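You operate a simulated robot arm through the tools that you are given. There is no shell and no other tool. Be economical: measure what you need, move in short steps, check, and stop when the job is done.

You run a simulated two-armed robot. Do the job below in one go: nothing can be reset, and whatever is moved stays where it is left.

## Task
Take the grey pad and put it in the trays. Press the right drain button three times. Take the leaf dish from the top of the seed cupboard and put it on the top of the steel table. Put the blue-capped tube marked "wheat" from the top of the seed cupboard on top of the filter box there and the blue-capped tube labelled "basil" on the bed of the bag sealer. Carry the yellow tray with both arms and set it on the top of the measuring bench. Put the blue cartridge from the upper shelf of the wall rack on the top of the corner bench. Fetch the overflow pipe with the largest size on its label from the top of the lamp bar rack and stand it on the bottom shelf of the lamp bar rack. Take the yellow pad and put it on the top of the low rack. The order is free. Set down upright: grey pad, blue-capped tube, blue cartridge, overflow pipe, yellow pad.

Only the result counts: the job must be done as asked and must still hold three seconds after the hand-in. Knocking over, shifting, dropping, spilling or breaking anything else fails it.

## Robot
Two 7-joint arms with two-finger parallel grippers on one trunk, on a base that drives. Base frame: it is fixed to the floor where the robot stands at the start and does not move with it; the origin is under the middle of the robot, x ahead of it, y to its left, z up. Units: m, degrees, N and s.
The left shoulder is at the start at [0.07, 0.13, 1.012], the right one opposite. With the tool pointing down near the work surface each hand reaches from about 0.1 to 0.38 m from the robot's upright axis, wherever it stands, measured 20 degrees to its own side. Places, roughly: bed of the bag sealer (15x14 cm) [1.16, 4.08, 0.8]; blue cartridge [-2, 5.5, 0.75]; blue-capped tube [0.25, 5.25, 0.75]; bottom shelf of the lamp bar rack [-3.1, 2.4, 0.2]; filter box [0.25, 5.25, 1]; grey pad (7x5x5 cm) [0.5, 0, 0.6]; leaf dish [0.25, 5.25, 0.75]; overflow pipe [-3, 2.25, 1]; right drain button [0.9, 5.4, 1.4]; top of the corner bench [-3, 5, 0.9]; top of the low rack [1.5, 2.8, 0.8]; top of the measuring bench [-3, 3.5, 0.9]; top of the steel table [1.4, 3.8, 0.8]; trays (38x26x10 cm) [1.4, 2.7, 0.5]; yellow pad (7x5x5 cm) [0.5, 0.2, 0.6]; yellow tray [-1.5, 5.5, 0.75]. Payload 1.57 kg a hand.
Tool frame (each hand has its own): the origin (TCP) lies between the finger pads and is the grasp point; the fingertips stand 0.03 m ahead of it; z points along the fingers, y is the line along which they close. Largest opening 0.08 m; finger width 0.017, thickness 0.012; the body of the gripper, 0.04 by 0.082 m, starts 0.08 m behind the TCP.
Orientation is told as [roll, pitch, yaw] about the base's x, y, z axes, in that order, counted from this pose: with the fingers straight down and closing along the base's y, the tool's x points along the base's -x, its y along +y and its z along -z.

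## Interface
- The arms move only by the tool servo_tool. It takes "left_deltas", "right_deltas" or both (then of equal length, played together; a hand with none holds still); each is one flat list of numbers, 7 for each row, row after row: the gripper command, from -1 (shut) to 1 (fully open), values between in proportion, then the shift along the tool's x, y, z in units of 200 mm (1.0 is 200 mm), then the turn, a rotation vector about the tool's x, y, z in units of 90 degrees (1.0 is 90 degrees). In form: [hand, x, y, z, ax, ay, az, hand, x, y, z, ax, ay, az, ...]. A call has 1 to 10 rows; each row is the pose to reach, as a shift and turn from the pose commanded when the call began, along the tool's axes at that moment. A call with a number of a shift or a turn outside -1 to 1 is refused whole. Each row takes 0.2 s and may step no farther than 0.05 m and 8.6 degrees from the row before; otherwise, or with a gripper value out of range, the whole call is refused. A pose out of reach is approached as far as the arm can. The call stops where the force on the tool passes 40 N (or 10 N more than at its start, if that is more) or the arm is blocked; 0.2 s more then pass. The fingers move at their own pace (about 0.108 m/s each) and stop on an object; they squeeze with about 26 N. The grip force told is the motor's: it shows also when the fingers shut on nothing. Time passes only in rows, and 0.2 s behind the last, so rows that repeat a pose let the fingers close. The reply holds the time, the measured pose of the TCP, the force on the tool along the base axes, the opening and the grip force, in the units named above and with some noise, with the torque about the TCP (base axes, N m) and any sound that the robot's microphone picked up.
- Cameras (640 x 400 px; columns grow to the right, rows downward): "scene" is now at [0.1126, 0.032, 1.2226]; the picture's right is [0.46, -0.89, 0.00], its down [-0.71, -0.37, -0.60] and it looks along [0.54, 0.28, -0.80] (base axes); focal length 272 px, centre (320, 200). "left" rides on the left gripper at [0.072, 0.007, -0.122] in its tool frame; the picture's right is [-0.09, 1.00, 0.00], its down [-0.84, -0.08, -0.54] and it looks along [-0.54, -0.05, 0.84] (tool axes); focal length 238 px, centre (320, 200). "right" rides on the right gripper at [0.072, -0.007, -0.122] in its tool frame; the picture's right is [0.09, 1.00, 0.00], its down [-0.84, 0.08, -0.54] and it looks along [-0.54, 0.05, 0.84] (tool axes); focal length 238 px, centre (320, 200). There is no depth. A picture from a camera that has moved, and an enlarged one, comes with that camera's place and axes in the base frame and with its lens. The place of the scene camera against the robot may be out by one fixed shift of up to 0.012 m in any direction.
- capture(camera): a new picture of that camera. It takes no simulated time.
- raise_lower(by): slides the trunk up (or, below 0, down) by that many m; the arms and the scene camera ride with it, the base frame stays. It gives what a move gives, with no picture.
- base_move(legs): drives the robot by 1 to 6 legs, each [ahead, left, turn to the left] in m, m and degrees, along the robot's own axes; the way and the turn of a leg run together, so that a leg with both is an arc; at most 1.5 m and 180 degrees a leg. The arms and the cameras ride along, it lands a little off, and it stops where it bumps. It gives what a move gives.
- aim_head(pan, tilt): turns the head with the scene camera to pan (to the left, within 86 degrees either way) and tilt (down, from -29 to 69), counted from straight ahead of the robot. It gives what a move gives.
- close_up(camera, box): a new picture of the part [left, top, right, bottom] of that camera's present view, enlarged. It takes no simulated time.
- close_job(): hands the job in; it is judged then, once.

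Go step by step. Nothing tells you exact positions but the pictures and the camera data: compare them with the known pose of the tool, close in by small moves and look again before you grip or let go. The budget is 483 turns and 238 pictures, counting those below and the enlarged ones. Unless the task says otherwise, let go and move clear before handing in, and close with one line.

The tools are called after "Request:" as name(argument=value, ...) on one line, values as JSON. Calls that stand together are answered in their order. servo_tool: Moves the arms, as the interface text tells. Its arguments: {"type":"object","properties":{"left_deltas":{"type":"array"},"right_deltas":{"type":"array"}},"required":[]} The other tools are called the same way: raise_lower (by) slides the trunk up or down; base_move (legs) drives the base; aim_head (pan, tilt) turns the head that bears the scene camera; capture (camera) takes a picture; close_up (camera, box) takes an enlarged picture of a part of a camera's view; close_job () hands the job in.

At the start:

```text
t: 0.0
left_tcp_pos: [0.2998, 0.2289, 0.9238]
left_orientation: [0.0, -0.1, 0.0]
left_force: [0.1, 0.3, 0.6]
left_torque: [-0.03, -0.01, 0.0]
left_width: 0.0802
left_grip_force: 0.0
right_tcp_pos: [0.3245, -0.0484, 0.8707]
right_orientation: [0.0, 0.0, 0.0]
right_force: [0.7, 0.2, 0.3]
right_torque: [0.02, 0.01, -0.01]
right_width: 0.08
right_grip_force: 0.1
trunk travel left (down, up): [-0.65, 0.29]
robot x, y, heading: [0.0019, -0.0013, 0.0]
head pan, tilt: [27.4, 52.9]
```

scene: 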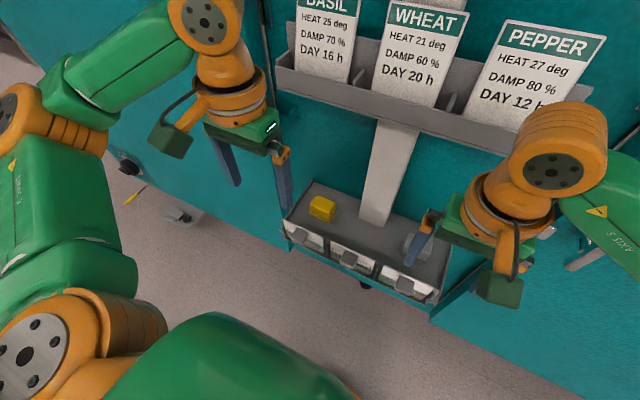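
right: 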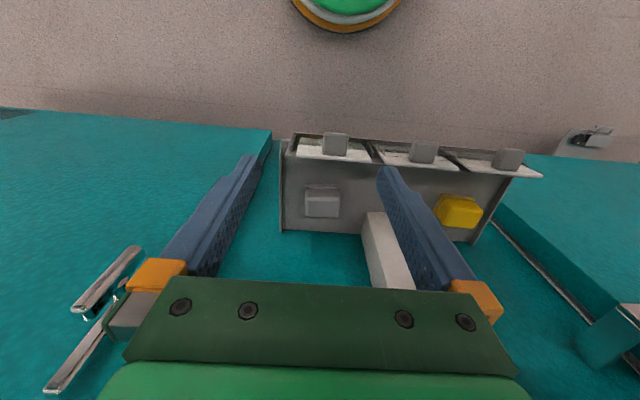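
left: 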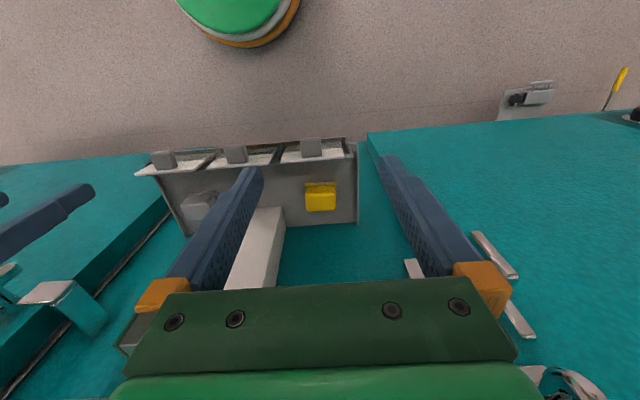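

I see the two pads on a small shelf in front of me (grey near [0.50, -0.03], yellow near [0.51, 0.21]) with a sign rack above it. I'll aim the head to see the shelf and its surroundings better.

Request:
aim_head(pan=0, tilt=35)

Request:
capture(camera="scene")

Request:
close_up(camera="right", box=[260, 100, 560, 288])

```text
t: 0.9
left_tcp_pos: [0.3011, 0.2288, 0.9237]
left_orientation: [0.0, -0.1, 0.0]
left_force: [-0.7, 0.6, 0.6]
left_torque: [-0.03, -0.01, 0.0]
left_width: 0.0802
left_grip_force: 0.1
right_tcp_pos: [0.3249, -0.0489, 0.8718]
right_orientation: [0.0, 0.0, -0.2]
right_force: [0.7, 0.2, -0.6]
right_torque: [0.05, 0.02, 0.0]
right_width: 0.0801
right_grip_force: 0.1
trunk travel left (down, up): [-0.65, 0.29]
robot x, y, heading: [0.0005, 0.0007, 0.0]
head pan, tilt: [0.0, 35.0]
```

```text
234 pictures are left
camera scene: at [0.1347, -0.0021, 1.2481], right [0.0, -1.0, 0.0], down [-0.57, 0.0, -0.82], along [0.82, 0.0, -0.57], focal length 272 px, centre (320, 200)
```

scene: 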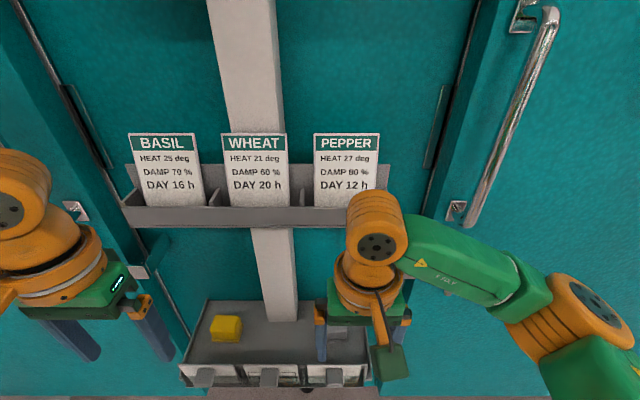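

```text
2.13 times, centred on (410, 194) of right
camera zoom: at [0.2524, -0.0566, 0.9939], right [-0.09, 1.0, 0.0], down [0.84, 0.08, 0.54], along [0.54, 0.05, -0.84], focal length 507 px, centre (128, 213)
```

zoom: 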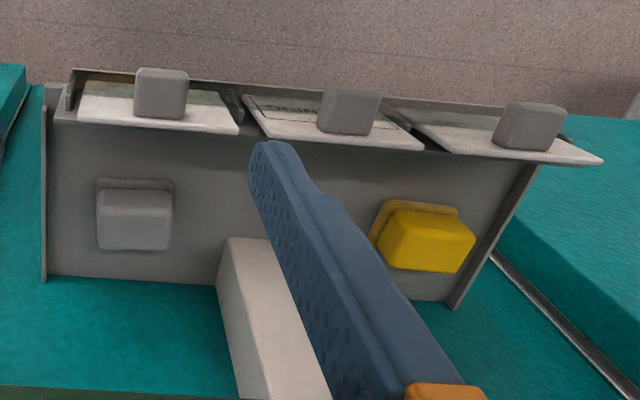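

Pads sit on a shallow shelf (back wall about x 0.59), with the sign rack overhanging at about z 0.9. I'll drive a little closer, centred between the pads, and lower the trunk partway.

Request:
base_move(legs=[[0.12, 0.09, 0]])

Request:
raise_lower(by=-0.15)

Request:
capture(camera="right")

Request:
capture(camera="left")

```text
t: 2.1
left_tcp_pos: [0.3876, 0.2916, 0.9239]
left_orientation: [-0.1, -0.1, 0.0]
left_force: [0.5, 0.0, 0.7]
left_torque: [-0.03, 0.0, 0.03]
left_width: 0.08
left_grip_force: 0.1
right_tcp_pos: [0.4075, 0.011, 0.8714]
right_orientation: [-0.7, 0.6, 0.1]
right_force: [-2.0, 1.1, -0.2]
right_torque: [0.0, -0.27, -0.04]
right_width: 0.08
right_grip_force: 0.1
trunk travel left (down, up): [-0.65, 0.29]
robot x, y, heading: [0.091, 0.0623, -0.1]
head pan, tilt: [0.0, 35.0]
stopped in leg 1: the force on the tool passed its limit at 154 N (the readings are from after the stop); the commanded pose is now the measured one
```

```text
t: 3.9
left_tcp_pos: [0.3904, 0.2924, 0.7739]
left_orientation: [0.0, 0.0, 0.0]
left_force: [-0.3, 0.6, 0.0]
left_torque: [0.02, 0.03, 0.04]
left_width: 0.0798
left_grip_force: 0.0
right_tcp_pos: [0.409, 0.0122, 0.7199]
right_orientation: [-0.7, 0.7, 0.2]
right_force: [-0.1, 0.4, 0.4]
right_torque: [0.0, 0.04, -0.01]
right_width: 0.0799
right_grip_force: 0.0
trunk travel left (down, up): [-0.5, 0.44]
robot x, y, heading: [0.0875, 0.0634, -0.2]
head pan, tilt: [0.0, 35.0]
```

```text
232 pictures are left
camera right: at [0.3383, 0.0049, 0.8442], right [-0.09, 1.0, -0.01], down [0.84, 0.09, 0.53], along [0.53, 0.04, -0.85], focal length 238 px, centre (320, 200)
```

right: 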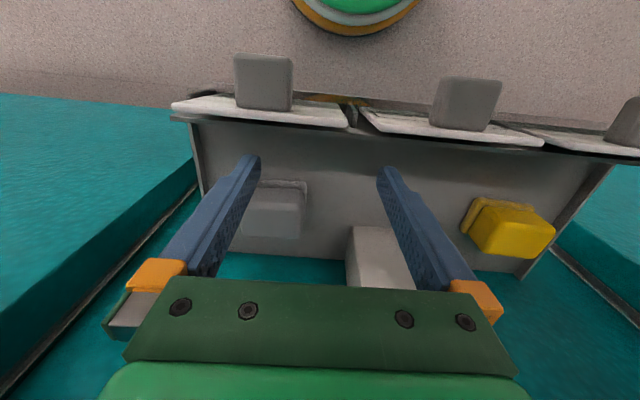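

```text
231 pictures are left
camera left: at [0.3178, 0.2983, 0.8961], right [0.09, 1.0, 0.0], down [0.84, -0.08, 0.54], along [0.54, -0.05, -0.84], focal length 238 px, centre (320, 200)
```

left: 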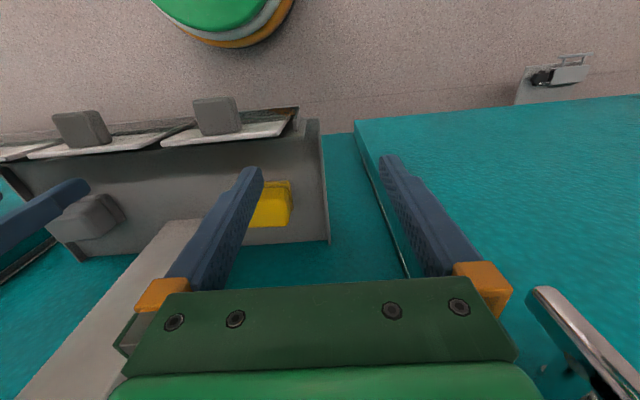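

The forward drive brushed the sign rack with the right wrist, so I'm now below it and must keep the wrists back. Let me look closely at the pads and check the signs.

Request:
close_up(camera="right", box=[200, 140, 360, 240])

Request:
aim_head(pan=0, tilt=50)

Request:
capture(camera="scene")

```text
4.00 times, centred on (280, 190) of right
camera zoom: at [0.3383, 0.0049, 0.8442], right [-0.09, 1.0, -0.01], down [0.84, 0.09, 0.53], along [0.53, 0.04, -0.85], focal length 953 px, centre (480, 240)
```

zoom: 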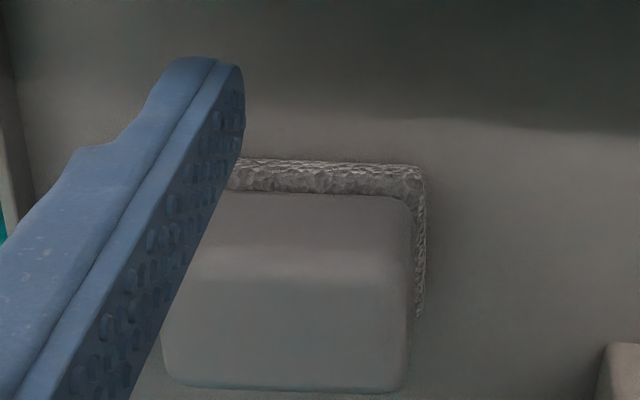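

```text
t: 4.7
left_tcp_pos: [0.3895, 0.2916, 0.7732]
left_orientation: [0.0, 0.1, -0.1]
left_force: [-0.5, 0.1, 0.7]
left_torque: [0.0, -0.03, 0.0]
left_width: 0.0799
left_grip_force: 0.1
right_tcp_pos: [0.4092, 0.0108, 0.7199]
right_orientation: [-0.7, 0.7, 0.1]
right_force: [-0.2, -0.2, 0.3]
right_torque: [-0.04, -0.01, 0.0]
right_width: 0.0802
right_grip_force: 0.1
trunk travel left (down, up): [-0.5, 0.44]
robot x, y, heading: [0.0895, 0.0641, -0.1]
head pan, tilt: [0.0, 50.0]
```

```text
229 pictures are left
camera scene: at [0.2122, 0.0607, 1.0764], right [0.0, -1.0, 0.0], down [-0.77, 0.0, -0.64], along [0.64, 0.0, -0.77], focal length 272 px, centre (320, 200)
```

scene: 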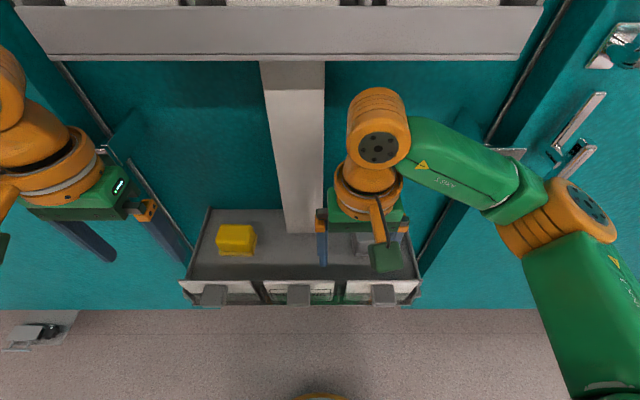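

Signs are intact. I'll tilt both grippers forward 25° and line them up with the pads in y while staying high, then lower the trunk a bit.

Request:
servo_tool(right_deltas=[1, 0, -0.05, -0.08, 0, -0.07, 0, 1, 0, -0.1, -0.16, 0, -0.14, 0, 1, 0, -0.16, -0.22, 0, -0.21, 0, 1, 0, -0.215, -0.25, 0, -0.28, 0, 1, 0, -0.215, -0.25, 0, -0.28, 0], left_deltas=[1, 0, -0.1, 0, 0, -0.07, 0, 1, 0, -0.2, 0, 0, -0.14, 0, 1, 0, -0.3, 0, 0, -0.21, 0, 1, 0, -0.4, 0, 0, -0.28, 0, 1, 0, -0.4, 0, 0, -0.28, 0])

Request:
raise_lower(by=-0.08)

Request:
capture(camera="right")

Request:
capture(camera="left")

Request:
capture(camera="scene")

```text
t: 5.9
left_tcp_pos: [0.3901, 0.2125, 0.7756]
left_orientation: [0.0, -25.2, -0.1]
left_force: [0.4, 0.6, 0.3]
left_torque: [-0.01, -0.01, 0.01]
left_width: 0.0801
left_grip_force: 0.0
right_tcp_pos: [0.4096, -0.0318, 0.7701]
right_orientation: [-0.9, -24.7, 0.5]
right_force: [0.2, -0.2, -0.2]
right_torque: [-0.02, 0.01, 0.05]
right_width: 0.08
right_grip_force: 0.1
trunk travel left (down, up): [-0.5, 0.44]
robot x, y, heading: [0.0902, 0.0609, -0.1]
head pan, tilt: [0.0, 50.0]
```

```text
t: 7.0
left_tcp_pos: [0.3902, 0.2122, 0.6952]
left_orientation: [0.1, -25.2, 0.0]
left_force: [11.2, 2.7, 17.8]
left_torque: [0.44, -0.15, -0.01]
left_width: 0.0801
left_grip_force: 0.0
right_tcp_pos: [0.411, -0.0317, 0.6899]
right_orientation: [-0.8, -24.5, 0.3]
right_force: [-0.5, -0.8, 0.1]
right_torque: [-0.01, 0.01, 0.0]
right_width: 0.0802
right_grip_force: 0.0
trunk travel left (down, up): [-0.42, 0.52]
robot x, y, heading: [0.0875, 0.0647, -0.3]
head pan, tilt: [0.0, 50.0]
```

```text
228 pictures are left
camera right: at [0.2942, -0.0391, 0.7724], right [-0.09, 1.0, -0.05], down [0.54, 0.09, 0.84], along [0.84, 0.04, -0.54], focal length 238 px, centre (320, 200)
```

right: 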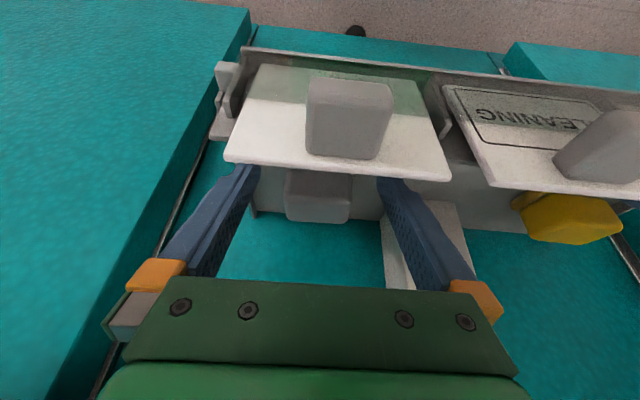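

```text
227 pictures are left
camera left: at [0.2741, 0.2188, 0.775], right [0.08, 1.0, 0.04], down [0.52, -0.08, 0.85], along [0.85, -0.05, -0.53], focal length 238 px, centre (320, 200)
```

left: 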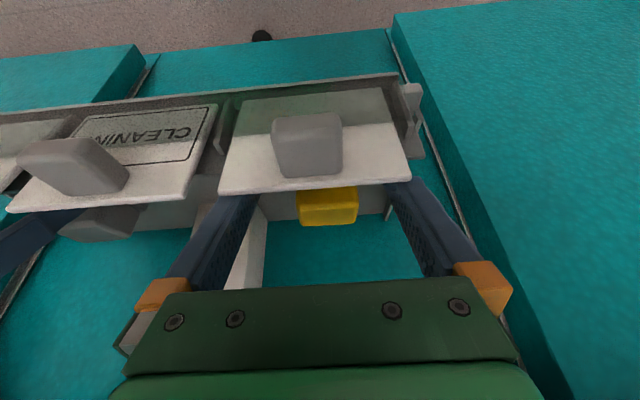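

```text
226 pictures are left
camera scene: at [0.2127, 0.0601, 0.9966], right [0.0, -1.0, 0.0], down [-0.77, 0.0, -0.64], along [0.64, 0.0, -0.77], focal length 272 px, centre (320, 200)
```

scene: 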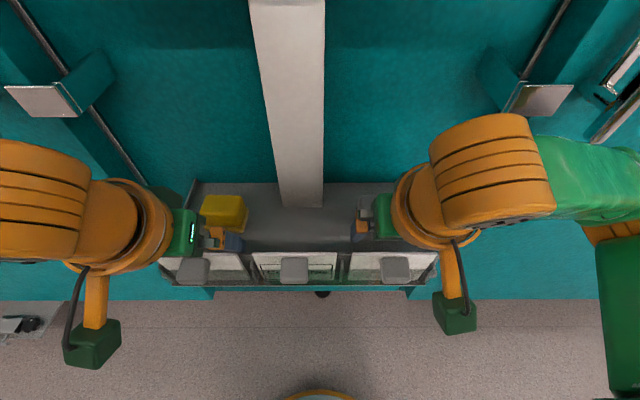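

The left finger is lightly touching the front card (its top edge is about x 0.37, z 0.71). I'll raise 7 cm, then move both hands forward over the pads.

Request:
raise_lower(by=0.07)

Request:
servo_tool(right_deltas=[1, -0.138, 0, 0.065, 0, 0, 0, 1, -0.276, 0, 0.129, 0, 0, 0, 1, -0.276, 0, 0.129, 0, 0, 0], left_deltas=[1, -0.186, 0, 0.086, 0, 0, 0, 1, -0.3715, 0, 0.173, 0, 0, 0, 1, -0.3715, 0, 0.173, 0, 0, 0])

Request:
capture(camera="right")

Request:
capture(camera="left")

```text
t: 8.1
left_tcp_pos: [0.3885, 0.2132, 0.7639]
left_orientation: [0.1, -25.2, 0.0]
left_force: [0.0, 0.4, -0.3]
left_torque: [0.0, 0.01, 0.01]
left_width: 0.0799
left_grip_force: 0.0
right_tcp_pos: [0.4091, -0.0314, 0.7611]
right_orientation: [-0.8, -24.6, 0.4]
right_force: [-0.9, -0.1, -0.4]
right_torque: [-0.02, 0.02, 0.02]
right_width: 0.0801
right_grip_force: 0.1
trunk travel left (down, up): [-0.49, 0.45]
robot x, y, heading: [0.0893, 0.0638, -0.0]
head pan, tilt: [0.0, 50.0]
```

```text
t: 8.9
left_tcp_pos: [0.4711, 0.2119, 0.7624]
left_orientation: [0.1, -25.1, -0.1]
left_force: [0.2, 0.2, -0.7]
left_torque: [0.0, -0.05, -0.01]
left_width: 0.0801
left_grip_force: 0.0
right_tcp_pos: [0.47, -0.0323, 0.7595]
right_orientation: [-0.7, -24.5, 0.4]
right_force: [0.2, 0.3, -0.2]
right_torque: [-0.01, -0.02, -0.01]
right_width: 0.0801
right_grip_force: 0.0
trunk travel left (down, up): [-0.49, 0.45]
robot x, y, heading: [0.0866, 0.0612, -0.1]
head pan, tilt: [0.0, 50.0]
```

```text
225 pictures are left
camera right: at [0.3544, -0.0392, 0.8413], right [-0.09, 0.99, -0.05], down [0.54, 0.09, 0.84], along [0.84, 0.04, -0.54], focal length 238 px, centre (320, 200)
```

right: 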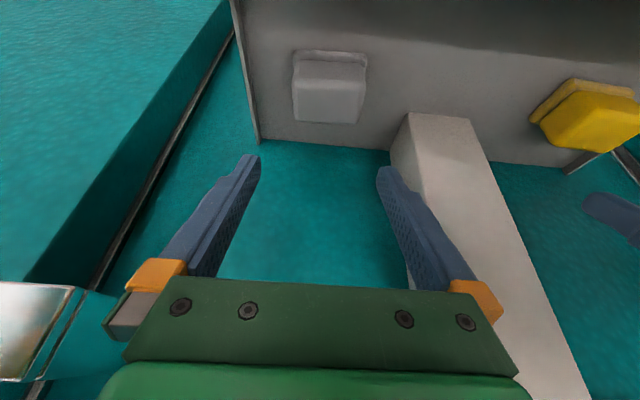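

```text
224 pictures are left
camera left: at [0.3544, 0.2189, 0.8431], right [0.08, 1.0, 0.04], down [0.53, -0.08, 0.85], along [0.85, -0.05, -0.53], focal length 238 px, centre (320, 200)
```

left: 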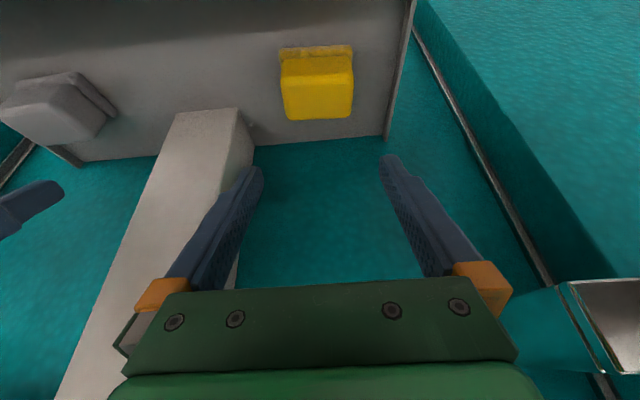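

Both hands are aligned above the pads. Descending to grasp height, then closing.

Request:
servo_tool(right_deltas=[1, 0.07, 0, 0.16, 0, 0, 0, 1, 0.14, 0, 0.32, 0, 0, 0, 1, 0.21, 0, 0.475, 0, 0, 0, 1, 0.21, 0, 0.475, 0, 0, 0], left_deltas=[1, 0.07, 0, 0.16, 0, 0, 0, 1, 0.145, 0, 0.325, 0, 0, 0, 1, 0.216, 0, 0.49, 0, 0, 0, 1, 0.216, 0, 0.49, 0, 0, 0])

Request:
capture(camera="right")

Request:
capture(camera="left")

```text
t: 9.9
left_tcp_pos: [0.474, 0.2124, 0.6576]
left_orientation: [-0.1, -25.1, 0.0]
left_force: [-0.8, -0.1, 0.6]
left_torque: [-0.01, 0.02, -0.04]
left_width: 0.0801
left_grip_force: 0.0
right_tcp_pos: [0.4722, -0.0327, 0.6545]
right_orientation: [-0.8, -24.5, 0.3]
right_force: [-0.3, -0.3, 0.2]
right_torque: [0.03, 0.02, 0.0]
right_width: 0.0798
right_grip_force: 0.1
trunk travel left (down, up): [-0.49, 0.45]
robot x, y, heading: [0.0898, 0.0644, -0.1]
head pan, tilt: [0.0, 50.0]
```

```text
223 pictures are left
camera right: at [0.3557, -0.0398, 0.7365], right [-0.09, 1.0, -0.05], down [0.54, 0.09, 0.84], along [0.84, 0.04, -0.54], focal length 238 px, centre (320, 200)
```

right: 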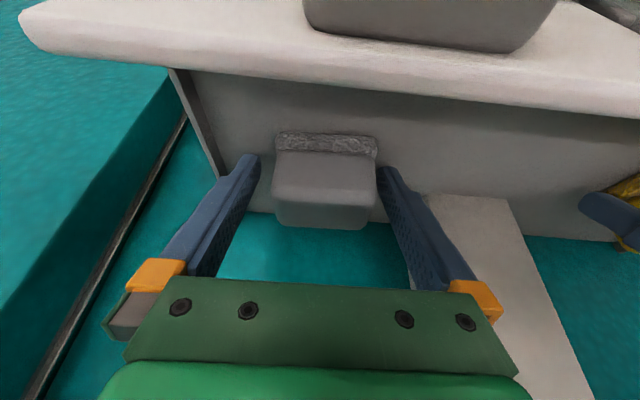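

```text
222 pictures are left
camera left: at [0.3578, 0.2184, 0.7373], right [0.08, 1.0, 0.04], down [0.53, -0.08, 0.85], along [0.85, -0.05, -0.53], focal length 238 px, centre (320, 200)
```

left: 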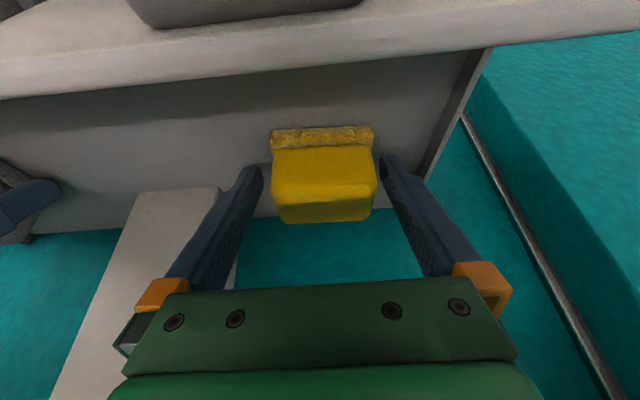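

Fingers straddle both pads at mid height. Closing both.

Request:
servo_tool(right_deltas=[-1, 0.01, 0, 0.02, 0, 0, 0, -1, 0.01, 0, 0.02, 0, 0, 0, -1, 0.01, 0, 0.02, 0, 0, 0], left_deltas=[-1, 0.01, 0, 0.025, 0, 0, 0, -1, 0.01, 0, 0.025, 0, 0, 0, -1, 0.01, 0, 0.025, 0, 0, 0])

Request:
raise_lower(by=0.1)

Request:
capture(camera="right")

Request:
capture(camera="left")

```text
t: 10.7
left_tcp_pos: [0.4734, 0.2122, 0.6539]
left_orientation: [0.0, -25.6, 0.0]
left_force: [7.1, 3.0, 20.7]
left_torque: [0.26, -0.34, -0.14]
left_width: 0.0633
left_grip_force: 26.0
right_tcp_pos: [0.4705, -0.0333, 0.6541]
right_orientation: [-0.7, -24.9, 0.3]
right_force: [7.1, 0.1, 19.9]
right_torque: [-0.18, -0.17, 0.08]
right_width: 0.0633
right_grip_force: 26.0
trunk travel left (down, up): [-0.49, 0.45]
robot x, y, heading: [0.086, 0.0643, -0.1]
head pan, tilt: [0.0, 50.0]
```

```text
t: 12.0
left_tcp_pos: [0.4748, 0.2117, 0.7525]
left_orientation: [0.0, -25.0, 0.1]
left_force: [-0.3, 0.2, -0.4]
left_torque: [0.01, -0.01, 0.0]
left_width: 0.0632
left_grip_force: 25.8
right_tcp_pos: [0.4722, -0.0326, 0.7507]
right_orientation: [-0.7, -24.4, 0.4]
right_force: [-0.1, 0.0, 0.2]
right_torque: [0.02, 0.03, -0.01]
right_width: 0.0635
right_grip_force: 26.5
trunk travel left (down, up): [-0.59, 0.35]
robot x, y, heading: [0.0861, 0.0643, -0.0]
head pan, tilt: [0.0, 50.0]
```

```text
221 pictures are left
camera right: at [0.3558, -0.0397, 0.8325], right [-0.09, 1.0, -0.05], down [0.54, 0.09, 0.84], along [0.84, 0.04, -0.54], focal length 238 px, centre (320, 200)
```

right: 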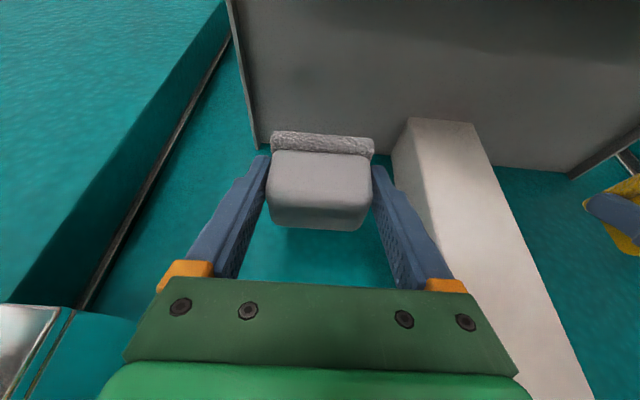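

```text
220 pictures are left
camera left: at [0.3589, 0.2182, 0.8323], right [0.08, 1.0, 0.04], down [0.53, -0.08, 0.85], along [0.85, -0.05, -0.53], focal length 238 px, centre (320, 200)
```

left: 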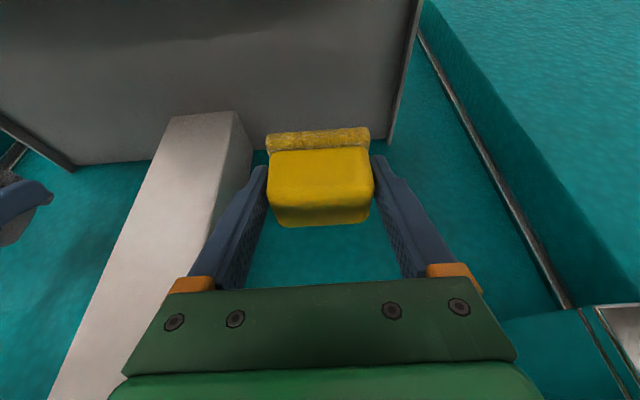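

Both pads are held (63 mm). I'll back off from the shelf and look around for the route.

Request:
base_move(legs=[[-0.45, 0, 0]])

Request:
aim_head(pan=70, tilt=15)

Request:
raise_lower(by=0.3)

Request:
capture(camera="scene")

Request:
aim_head(pan=20, tilt=15)

Request:
capture(camera="scene")

```text
t: 14.8
left_tcp_pos: [0.0224, 0.2132, 0.7512]
left_orientation: [-0.1, -25.1, 0.1]
left_force: [0.6, 0.5, -0.7]
left_torque: [0.04, 0.0, 0.02]
left_width: 0.0631
left_grip_force: 25.7
right_tcp_pos: [0.021, -0.0304, 0.7505]
right_orientation: [-0.8, -24.4, 0.6]
right_force: [0.0, -0.2, -0.6]
right_torque: [0.01, 0.0, 0.04]
right_width: 0.0633
right_grip_force: 26.3
trunk travel left (down, up): [-0.59, 0.35]
robot x, y, heading: [-0.3654, 0.0593, -0.2]
head pan, tilt: [0.0, 50.0]
```

```text
t: 16.2
left_tcp_pos: [0.0226, 0.2135, 0.751]
left_orientation: [0.0, -25.1, 0.2]
left_force: [0.7, 0.2, 0.1]
left_torque: [-0.04, -0.02, 0.03]
left_width: 0.0632
left_grip_force: 26.0
right_tcp_pos: [0.0207, -0.0312, 0.7515]
right_orientation: [-0.7, -24.4, 0.6]
right_force: [0.2, 0.2, -1.1]
right_torque: [-0.02, -0.02, 0.0]
right_width: 0.0632
right_grip_force: 26.2
trunk travel left (down, up): [-0.59, 0.35]
robot x, y, heading: [-0.3609, 0.0628, 0.2]
head pan, tilt: [70.0, 15.0]
```

```text
t: 19.2
left_tcp_pos: [0.0237, 0.2132, 1.0522]
left_orientation: [0.0, -25.1, 0.1]
left_force: [0.7, -0.3, -0.7]
left_torque: [0.01, 0.03, 0.0]
left_width: 0.0632
left_grip_force: 25.7
right_tcp_pos: [0.0205, -0.0316, 1.0513]
right_orientation: [-0.9, -24.5, 0.5]
right_force: [0.2, 0.1, -1.3]
right_torque: [-0.01, 0.04, 0.02]
right_width: 0.0629
right_grip_force: 25.8
trunk travel left (down, up): [-0.89, 0.05]
robot x, y, heading: [-0.3621, 0.0588, 0.1]
head pan, tilt: [70.0, 15.0]
```

```text
219 pictures are left
camera scene: at [-0.284, 0.149, 1.5201], right [0.94, -0.34, 0.0], down [-0.09, -0.24, -0.97], along [0.33, 0.91, -0.26], focal length 272 px, centre (320, 200)
```

scene: 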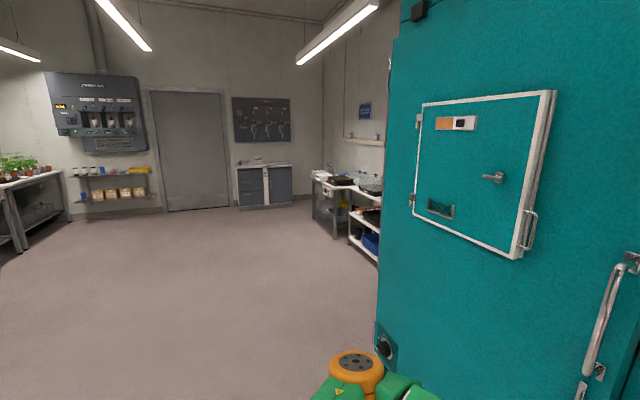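

```text
t: 20.4
left_tcp_pos: [0.0241, 0.2134, 1.0518]
left_orientation: [-0.1, -25.1, 0.3]
left_force: [0.4, 0.3, -0.7]
left_torque: [-0.01, -0.02, -0.01]
left_width: 0.0632
left_grip_force: 25.8
right_tcp_pos: [0.021, -0.0301, 1.0514]
right_orientation: [-0.8, -24.5, 0.5]
right_force: [-0.3, -0.8, 0.2]
right_torque: [0.01, -0.01, -0.01]
right_width: 0.0632
right_grip_force: 25.8
trunk travel left (down, up): [-0.89, 0.05]
robot x, y, heading: [-0.3597, 0.064, 0.3]
head pan, tilt: [20.0, 15.0]
```

```text
218 pictures are left
camera scene: at [-0.2283, 0.0934, 1.5201], right [0.34, -0.94, 0.0], down [-0.24, -0.09, -0.97], along [0.91, 0.33, -0.26], focal length 272 px, centre (320, 200)
```

scene: 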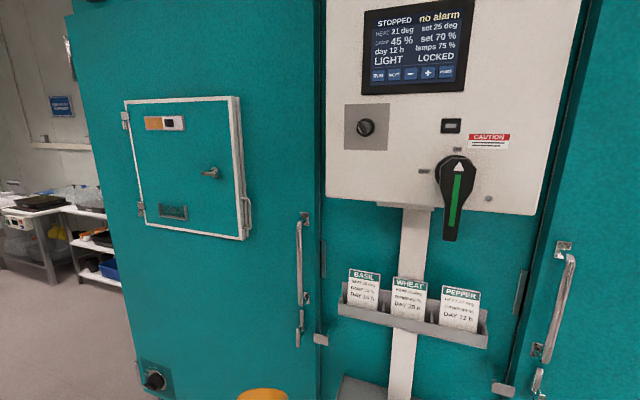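

The room ahead-left is open; the white low rack and the steel table stand past the cabinet's left end. I'll drive to about (0.2, 2.75) facing +x and look.

Request:
base_move(legs=[[0, 0, 90], [1.35, 0, 0], [1.35, -0.55, 0], [0, 0, -90]])

Request:
aim_head(pan=0, tilt=30)

Request:
capture(camera="scene")

```text
t: 41.6
left_tcp_pos: [0.6614, 2.9012, 1.0512]
left_orientation: [-0.1, -25.0, -0.7]
left_force: [0.3, -0.3, -0.9]
left_torque: [-0.03, 0.01, 0.0]
left_width: 0.063
left_grip_force: 26.3
right_tcp_pos: [0.6571, 2.6582, 1.0506]
right_orientation: [-0.7, -24.5, -0.2]
right_force: [0.3, 0.5, -0.4]
right_torque: [-0.03, 0.01, 0.01]
right_width: 0.063
right_grip_force: 25.8
trunk travel left (down, up): [-0.89, 0.05]
robot x, y, heading: [0.2726, 2.7594, -0.5]
head pan, tilt: [20.0, 15.0]
```

```text
t: 42.4
left_tcp_pos: [0.6643, 2.9009, 1.0526]
left_orientation: [-0.1, -25.0, -0.6]
left_force: [0.2, 0.6, -0.6]
left_torque: [0.02, -0.04, 0.02]
left_width: 0.0631
left_grip_force: 25.7
right_tcp_pos: [0.6564, 2.6578, 1.0503]
right_orientation: [-0.8, -24.5, -0.2]
right_force: [-1.1, -0.4, 0.1]
right_torque: [0.03, -0.01, 0.0]
right_width: 0.0631
right_grip_force: 26.2
trunk travel left (down, up): [-0.89, 0.05]
robot x, y, heading: [0.274, 2.757, -0.6]
head pan, tilt: [0.0, 30.0]
```

```text
217 pictures are left
camera scene: at [0.4117, 2.7531, 1.4959], right [-0.01, -1.0, 0.0], down [-0.5, 0.01, -0.87], along [0.87, -0.01, -0.5], focal length 272 px, centre (320, 200)
```

scene: 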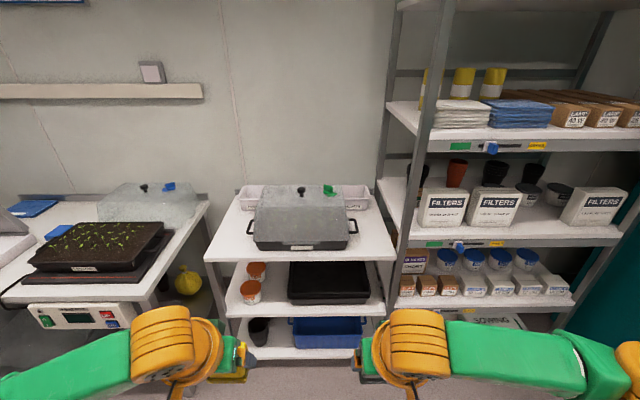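

The low rack (top z≈0.8, x from ≈1.19, y 2.46–3.17) has free top space at its left; the black tray on its middle shelf is "the trays". I'll drive closer and place the yellow pad on the free left strip first.

Request:
base_move(legs=[[0.5, 0.19, 0.6]])

Request:
aim_head(pan=0, tilt=45)

Request:
capture(camera="scene")

Request:
capture(camera="left")

```text
t: 45.5
left_tcp_pos: [1.1694, 3.0893, 1.0526]
left_orientation: [0.1, -25.1, -0.3]
left_force: [0.2, 0.3, -0.7]
left_torque: [-0.02, 0.0, 0.05]
left_width: 0.063
left_grip_force: 25.9
right_tcp_pos: [1.1658, 2.8447, 1.0496]
right_orientation: [-0.8, -24.6, 0.2]
right_force: [-0.4, 0.3, -1.2]
right_torque: [-0.02, 0.02, -0.03]
right_width: 0.0633
right_grip_force: 26.2
trunk travel left (down, up): [-0.89, 0.05]
robot x, y, heading: [0.7841, 2.9437, -0.3]
head pan, tilt: [0.0, 30.0]
```

```text
t: 46.3
left_tcp_pos: [1.1702, 3.09, 1.0515]
left_orientation: [0.0, -25.0, -0.3]
left_force: [-0.1, 0.1, -0.1]
left_torque: [-0.01, 0.02, 0.03]
left_width: 0.0631
left_grip_force: 26.1
right_tcp_pos: [1.1658, 2.8456, 1.0497]
right_orientation: [-0.8, -24.5, 0.2]
right_force: [0.7, -0.3, -1.3]
right_torque: [-0.02, 0.02, -0.01]
right_width: 0.063
right_grip_force: 25.9
trunk travel left (down, up): [-0.89, 0.05]
robot x, y, heading: [0.7827, 2.9421, -0.4]
head pan, tilt: [0.0, 45.0]
```

```text
216 pictures are left
camera scene: at [0.9117, 2.9399, 1.4733], right [-0.01, -1.0, 0.0], down [-0.71, 0.0, -0.71], along [0.71, 0.0, -0.71], focal length 272 px, centre (320, 200)
```

scene: 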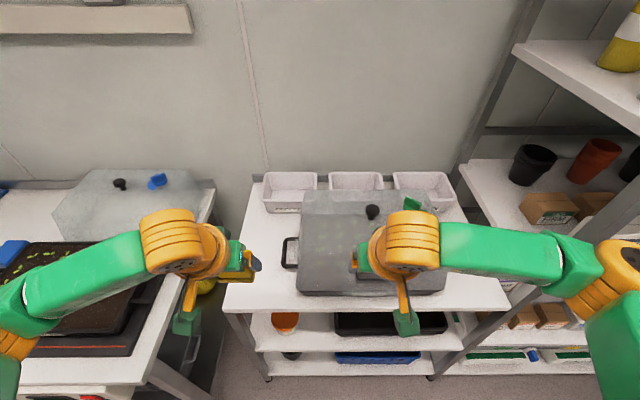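

```text
215 pictures are left
camera left: at [1.0543, 3.097, 1.1323], right [0.09, 1.0, 0.04], down [0.53, -0.08, 0.85], along [0.85, -0.05, -0.53], focal length 238 px, centre (320, 200)
```

left: 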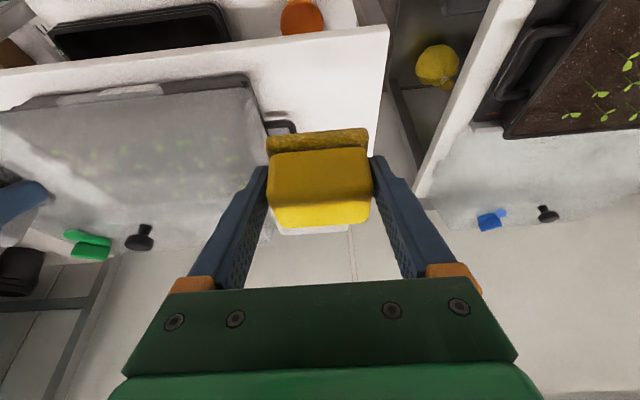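

Corner of the rack top is at about (1.195, 3.18). I'll take the yellow pad to about (1.25, 3.105) and descend to just above the surface.

Request:
servo_tool(left_deltas=[-1, 0.01, 0.015, 0.2, 0, 0, 0, -1, 0.02, 0.03, 0.4, 0, 0, 0, -1, 0.03, 0.045, 0.6, 0, 0, 0, -1, 0.04, 0.06, 0.8, 0, 0, 0, -1, 0.051, 0.075, 0.99, 0, 0, 0])

Request:
capture(camera="left")

Request:
capture(camera="scene")

```text
t: 47.5
left_tcp_pos: [1.245, 3.1072, 0.8671]
left_orientation: [0.1, -25.1, -0.3]
left_force: [0.4, -0.1, -1.3]
left_torque: [-0.01, -0.01, -0.02]
left_width: 0.0631
left_grip_force: 25.8
right_tcp_pos: [1.1667, 2.8455, 1.0492]
right_orientation: [-0.7, -24.4, 0.3]
right_force: [-0.5, 1.1, 0.0]
right_torque: [0.0, 0.01, 0.0]
right_width: 0.0631
right_grip_force: 25.6
trunk travel left (down, up): [-0.89, 0.05]
robot x, y, heading: [0.7832, 2.9429, -0.2]
head pan, tilt: [0.0, 45.0]
```

```text
214 pictures are left
camera left: at [1.1284, 3.1141, 0.9486], right [0.09, 1.0, 0.04], down [0.53, -0.08, 0.85], along [0.84, -0.05, -0.53], focal length 238 px, centre (320, 200)
```

left: 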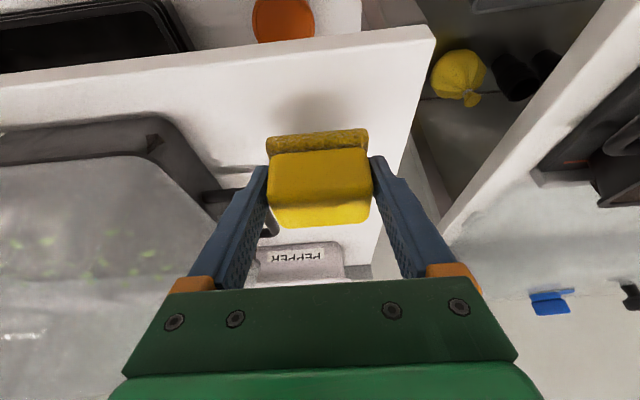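

```text
213 pictures are left
camera scene: at [0.9126, 2.9396, 1.4732], right [-0.01, -1.0, 0.0], down [-0.71, 0.0, -0.71], along [0.71, 0.0, -0.71], focal length 272 px, centre (320, 200)
```

scene: 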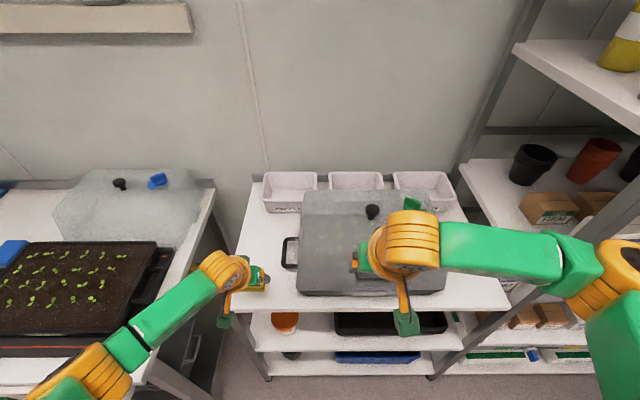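

Good clearance. Shift slightly left/back and lower near contact.

Request:
servo_tool(left_deltas=[-1, 0.07, 0.04, 0.05, 0, 0, 0, -1, 0.098, 0.04, 0.115, 0, 0, 0, -1, 0.101, 0.04, 0.122, 0, 0, 0, -1, 0.103, 0.04, 0.128, 0, 0, 0])

```text
t: 48.5
left_tcp_pos: [1.2364, 3.1136, 0.8367]
left_orientation: [0.1, -25.1, -0.2]
left_force: [-0.5, 0.6, -0.7]
left_torque: [0.0, -0.04, 0.01]
left_width: 0.063
left_grip_force: 26.2
right_tcp_pos: [1.1655, 2.8461, 1.0516]
right_orientation: [-0.8, -24.6, 0.2]
right_force: [-0.1, 0.2, -0.2]
right_torque: [-0.03, 0.0, -0.01]
right_width: 0.0631
right_grip_force: 26.5
trunk travel left (down, up): [-0.89, 0.05]
robot x, y, heading: [0.783, 2.9464, -0.6]
head pan, tilt: [0.0, 45.0]
```

Request:
servo_tool(left_deltas=[-1, 0.004, 0, 0.009, 0, 0, 0, -1, 0.008, 0, 0.018, 0, 0, 0, -1, 0.008, 0, 0.018, 0, 0, 0])

```text
t: 49.3
left_tcp_pos: [1.2384, 3.1112, 0.8327]
left_orientation: [0.0, -25.1, -0.4]
left_force: [-0.3, -0.8, -1.0]
left_torque: [0.02, 0.02, -0.01]
left_width: 0.063
left_grip_force: 25.9
right_tcp_pos: [1.1656, 2.8445, 1.0509]
right_orientation: [-0.8, -24.5, 0.2]
right_force: [-0.5, 0.2, -0.7]
right_torque: [-0.01, 0.03, 0.0]
right_width: 0.0631
right_grip_force: 26.1
trunk travel left (down, up): [-0.89, 0.05]
robot x, y, heading: [0.7861, 2.94, -0.3]
head pan, tilt: [0.0, 45.0]
```

Request:
servo_tool(left_deltas=[-1, 0.004, 0, 0.009, 0, 0, 0, -1, 0.008, 0, 0.018, 0, 0, 0, -1, 0.012, 0, 0.027, 0, 0, 0])

Request:
close_up(camera="left", box=[220, 60, 460, 210])

```text
t: 50.1
left_tcp_pos: [1.238, 3.1132, 0.8279]
left_orientation: [0.0, -25.2, -0.3]
left_force: [0.0, 0.0, -1.0]
left_torque: [0.01, 0.0, 0.03]
left_width: 0.0628
left_grip_force: 26.2
right_tcp_pos: [1.1661, 2.8459, 1.0504]
right_orientation: [-0.8, -24.5, 0.2]
right_force: [-0.2, 0.2, 0.2]
right_torque: [0.02, 0.01, 0.0]
right_width: 0.063
right_grip_force: 25.4
trunk travel left (down, up): [-0.89, 0.05]
robot x, y, heading: [0.7838, 2.9447, -0.3]
head pan, tilt: [0.0, 45.0]
```

```text
2.67 times, centred on (340, 135) of left
camera zoom: at [1.1214, 3.1201, 0.9069], right [0.09, 1.0, 0.04], down [0.53, -0.08, 0.85], along [0.85, -0.05, -0.53], focal length 636 px, centre (267, 373)
```

zoom: 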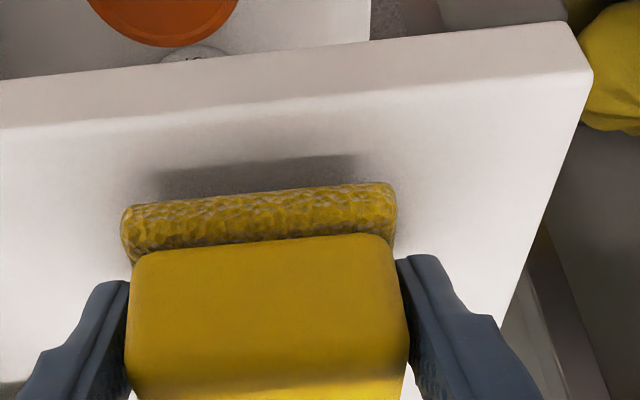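

Its shadow shows about a centimetre left. Continue slowly.

Request:
servo_tool(left_deltas=[-1, 0.005, 0, 0.011, 0, 0, 0, -1, 0.01, 0, 0.022, 0, 0, 0, -1, 0.015, 0, 0.033, 0, 0, 0, -1, 0.02, 0, 0.044, 0, 0, 0])

```text
t: 51.1
left_tcp_pos: [1.2369, 3.1141, 0.8178]
left_orientation: [-0.1, -25.1, -0.2]
left_force: [-0.8, 1.0, -0.2]
left_torque: [-0.01, 0.05, -0.02]
left_width: 0.0634
left_grip_force: 26.8
right_tcp_pos: [1.1667, 2.8459, 1.0506]
right_orientation: [-0.7, -24.5, 0.2]
right_force: [0.5, -0.2, 0.1]
right_torque: [-0.04, 0.01, 0.02]
right_width: 0.0629
right_grip_force: 25.5
trunk travel left (down, up): [-0.89, 0.05]
robot x, y, heading: [0.7834, 2.9412, -0.7]
head pan, tilt: [0.0, 45.0]
```

Request:
servo_tool(left_deltas=[-1, 0.005, 0, 0.011, 0, 0, 0, -1, 0.01, 0, 0.022, 0, 0, 0, -1, 0.015, 0, 0.033, 0, 0, 0])

Request:
close_up(camera="left", box=[220, 60, 460, 210])

```text
t: 51.9
left_tcp_pos: [1.2368, 3.1143, 0.8122]
left_orientation: [0.0, -25.6, -0.4]
left_force: [5.6, 3.1, 22.9]
left_torque: [0.1, -0.48, 0.01]
left_width: 0.064
left_grip_force: 25.9
right_tcp_pos: [1.1636, 2.8445, 1.0528]
right_orientation: [-0.8, -24.6, 0.2]
right_force: [-0.5, -0.3, -0.5]
right_torque: [0.0, 0.05, -0.03]
right_width: 0.0632
right_grip_force: 26.0
trunk travel left (down, up): [-0.89, 0.05]
robot x, y, heading: [0.7821, 2.9415, -0.3]
head pan, tilt: [0.0, 45.0]
```

```text
2.67 times, centred on (340, 135) of left
camera zoom: at [1.1201, 3.12, 0.8916], right [0.09, 1.0, 0.04], down [0.52, -0.08, 0.85], along [0.85, -0.05, -0.52], focal length 636 px, centre (267, 373)
```

zoom: 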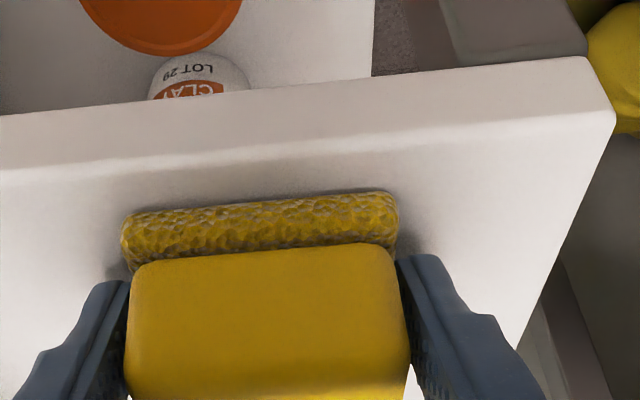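

Contact with the rack top at TCP z≈0.813. Release and rise straight up.

Request:
servo_tool(left_deltas=[0.9, -0.006, 0, -0.013, 0, 0, 0, 0.9, -0.006, 0, -0.013, 0, 0, 0, 0.9, -0.006, 0, -0.013, 0, 0, 0, 0.9, -0.05, 0, -0.11, 0, 0, 0, 0.9, -0.13, 0, -0.28, 0, 0, 0, 0.9, -0.21, 0, -0.46, 0, 0, 0, 0.9, -0.3, 0, -0.68, 0, 0, 0, 0.9, -0.38, 0, -0.85, 0, 0, 0])

Request:
capture(camera="left")

```text
t: 53.7
left_tcp_pos: [1.2349, 3.1129, 0.9974]
left_orientation: [0.1, -25.2, -0.2]
left_force: [0.6, 1.1, -0.9]
left_torque: [0.01, 0.01, -0.03]
left_width: 0.0763
left_grip_force: 0.1
right_tcp_pos: [1.1672, 2.8458, 1.051]
right_orientation: [-0.9, -24.6, 0.3]
right_force: [-0.1, -0.5, -0.3]
right_torque: [-0.01, 0.02, 0.01]
right_width: 0.0629
right_grip_force: 26.1
trunk travel left (down, up): [-0.89, 0.05]
robot x, y, heading: [0.7869, 2.9444, -0.4]
head pan, tilt: [0.0, 45.0]
```

```text
210 pictures are left
camera left: at [1.1177, 3.12, 1.0771], right [0.09, 1.0, 0.04], down [0.53, -0.08, 0.85], along [0.85, -0.05, -0.53], focal length 238 px, centre (320, 200)
```

left: 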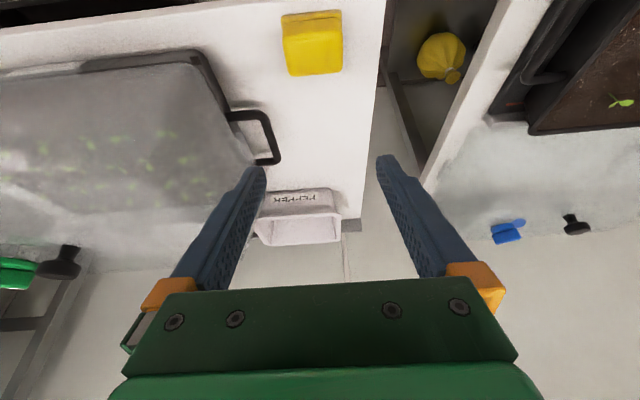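

Yellow pad stands on the rack top. Now I need a look at the black tray on the middle shelf: back off, lower trunk, look.

Request:
base_move(legs=[[-0.35, -0.2, 0]])

Request:
raise_lower(by=-0.55)

Request:
aim_head(pan=0, tilt=25)

Request:
capture(camera="scene")

```text
t: 56.2
left_tcp_pos: [0.8854, 2.92, 0.9959]
left_orientation: [0.0, -25.1, 0.1]
left_force: [-0.4, 0.6, -0.5]
left_torque: [-0.03, 0.04, -0.01]
left_width: 0.0758
left_grip_force: 0.0
right_tcp_pos: [0.8196, 2.6505, 1.0511]
right_orientation: [-0.8, -24.3, 0.7]
right_force: [-0.8, 0.3, 0.4]
right_torque: [0.01, 0.01, 0.03]
right_width: 0.063
right_grip_force: 26.3
trunk travel left (down, up): [-0.89, 0.05]
robot x, y, heading: [0.4347, 2.7443, 0.0]
head pan, tilt: [0.0, 45.0]
```

```text
refused: -0.55 is not a number from -0.4 to 0.4
```

```text
t: 57.0
left_tcp_pos: [0.8834, 2.9191, 0.9955]
left_orientation: [0.1, -25.2, 0.3]
left_force: [-0.8, 0.0, -0.5]
left_torque: [0.01, -0.02, 0.0]
left_width: 0.0762
left_grip_force: 0.0
right_tcp_pos: [0.8187, 2.6502, 1.0508]
right_orientation: [-0.7, -24.5, 0.7]
right_force: [-0.3, -0.3, -0.9]
right_torque: [0.01, -0.01, 0.02]
right_width: 0.0631
right_grip_force: 25.9
trunk travel left (down, up): [-0.89, 0.05]
robot x, y, heading: [0.4323, 2.7417, 0.3]
head pan, tilt: [0.0, 25.0]
```

```text
209 pictures are left
camera scene: at [0.573, 2.7424, 1.5038], right [0.0, -1.0, 0.0], down [-0.42, 0.0, -0.91], along [0.91, 0.0, -0.42], focal length 272 px, centre (320, 200)
```

scene: 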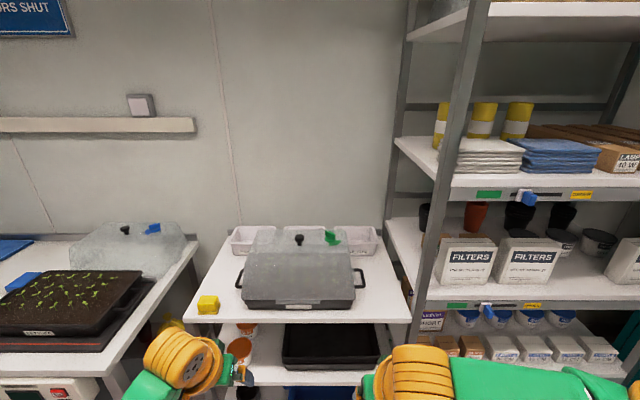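

Request:
raise_lower(by=-0.4)

Request:
raise_lower(by=-0.1)

Request:
capture(camera="scene")

Request:
capture(camera="right")

```text
t: 60.9
left_tcp_pos: [0.8831, 2.9177, 0.5962]
left_orientation: [0.0, -25.1, 0.2]
left_force: [0.0, -0.6, 0.5]
left_torque: [0.0, 0.02, 0.02]
left_width: 0.076
left_grip_force: 0.0
right_tcp_pos: [0.8182, 2.6494, 0.6511]
right_orientation: [-0.8, -24.5, 0.5]
right_force: [-0.9, -0.5, 0.0]
right_torque: [-0.02, 0.05, -0.01]
right_width: 0.0633
right_grip_force: 25.4
trunk travel left (down, up): [-0.49, 0.45]
robot x, y, heading: [0.4353, 2.7407, 0.2]
head pan, tilt: [0.0, 25.0]
```

```text
t: 62.2
left_tcp_pos: [0.884, 2.9189, 0.4968]
left_orientation: [0.0, -25.1, 0.2]
left_force: [-0.3, 0.1, 0.4]
left_torque: [0.02, 0.02, -0.01]
left_width: 0.0759
left_grip_force: 0.1
right_tcp_pos: [0.8178, 2.6507, 0.5505]
right_orientation: [-0.8, -24.4, 0.6]
right_force: [0.3, 0.6, -0.5]
right_torque: [-0.05, 0.03, 0.02]
right_width: 0.0628
right_grip_force: 26.2
trunk travel left (down, up): [-0.39, 0.55]
robot x, y, heading: [0.4354, 2.7456, 0.1]
head pan, tilt: [0.0, 25.0]
```

```text
208 pictures are left
camera scene: at [0.5732, 2.7426, 1.0039], right [0.0, -1.0, 0.0], down [-0.42, 0.0, -0.91], along [0.91, 0.0, -0.42], focal length 272 px, centre (320, 200)
```

scene: 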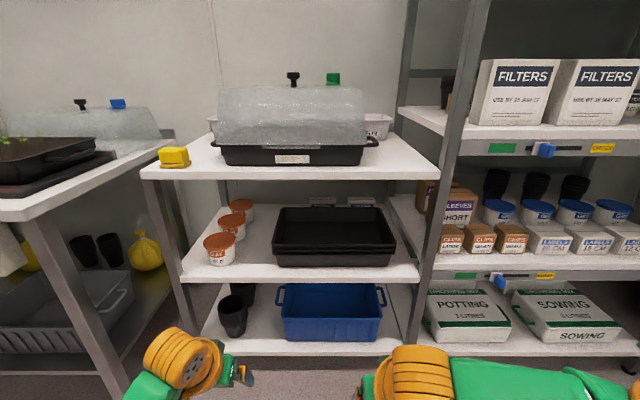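

```text
207 pictures are left
camera right: at [0.7019, 2.6428, 0.6327], right [-0.09, 0.99, -0.05], down [0.54, 0.09, 0.84], along [0.84, 0.05, -0.54], focal length 238 px, centre (320, 200)
```

right: 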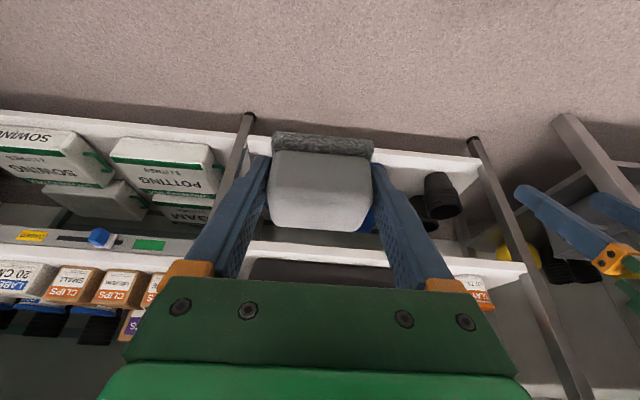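

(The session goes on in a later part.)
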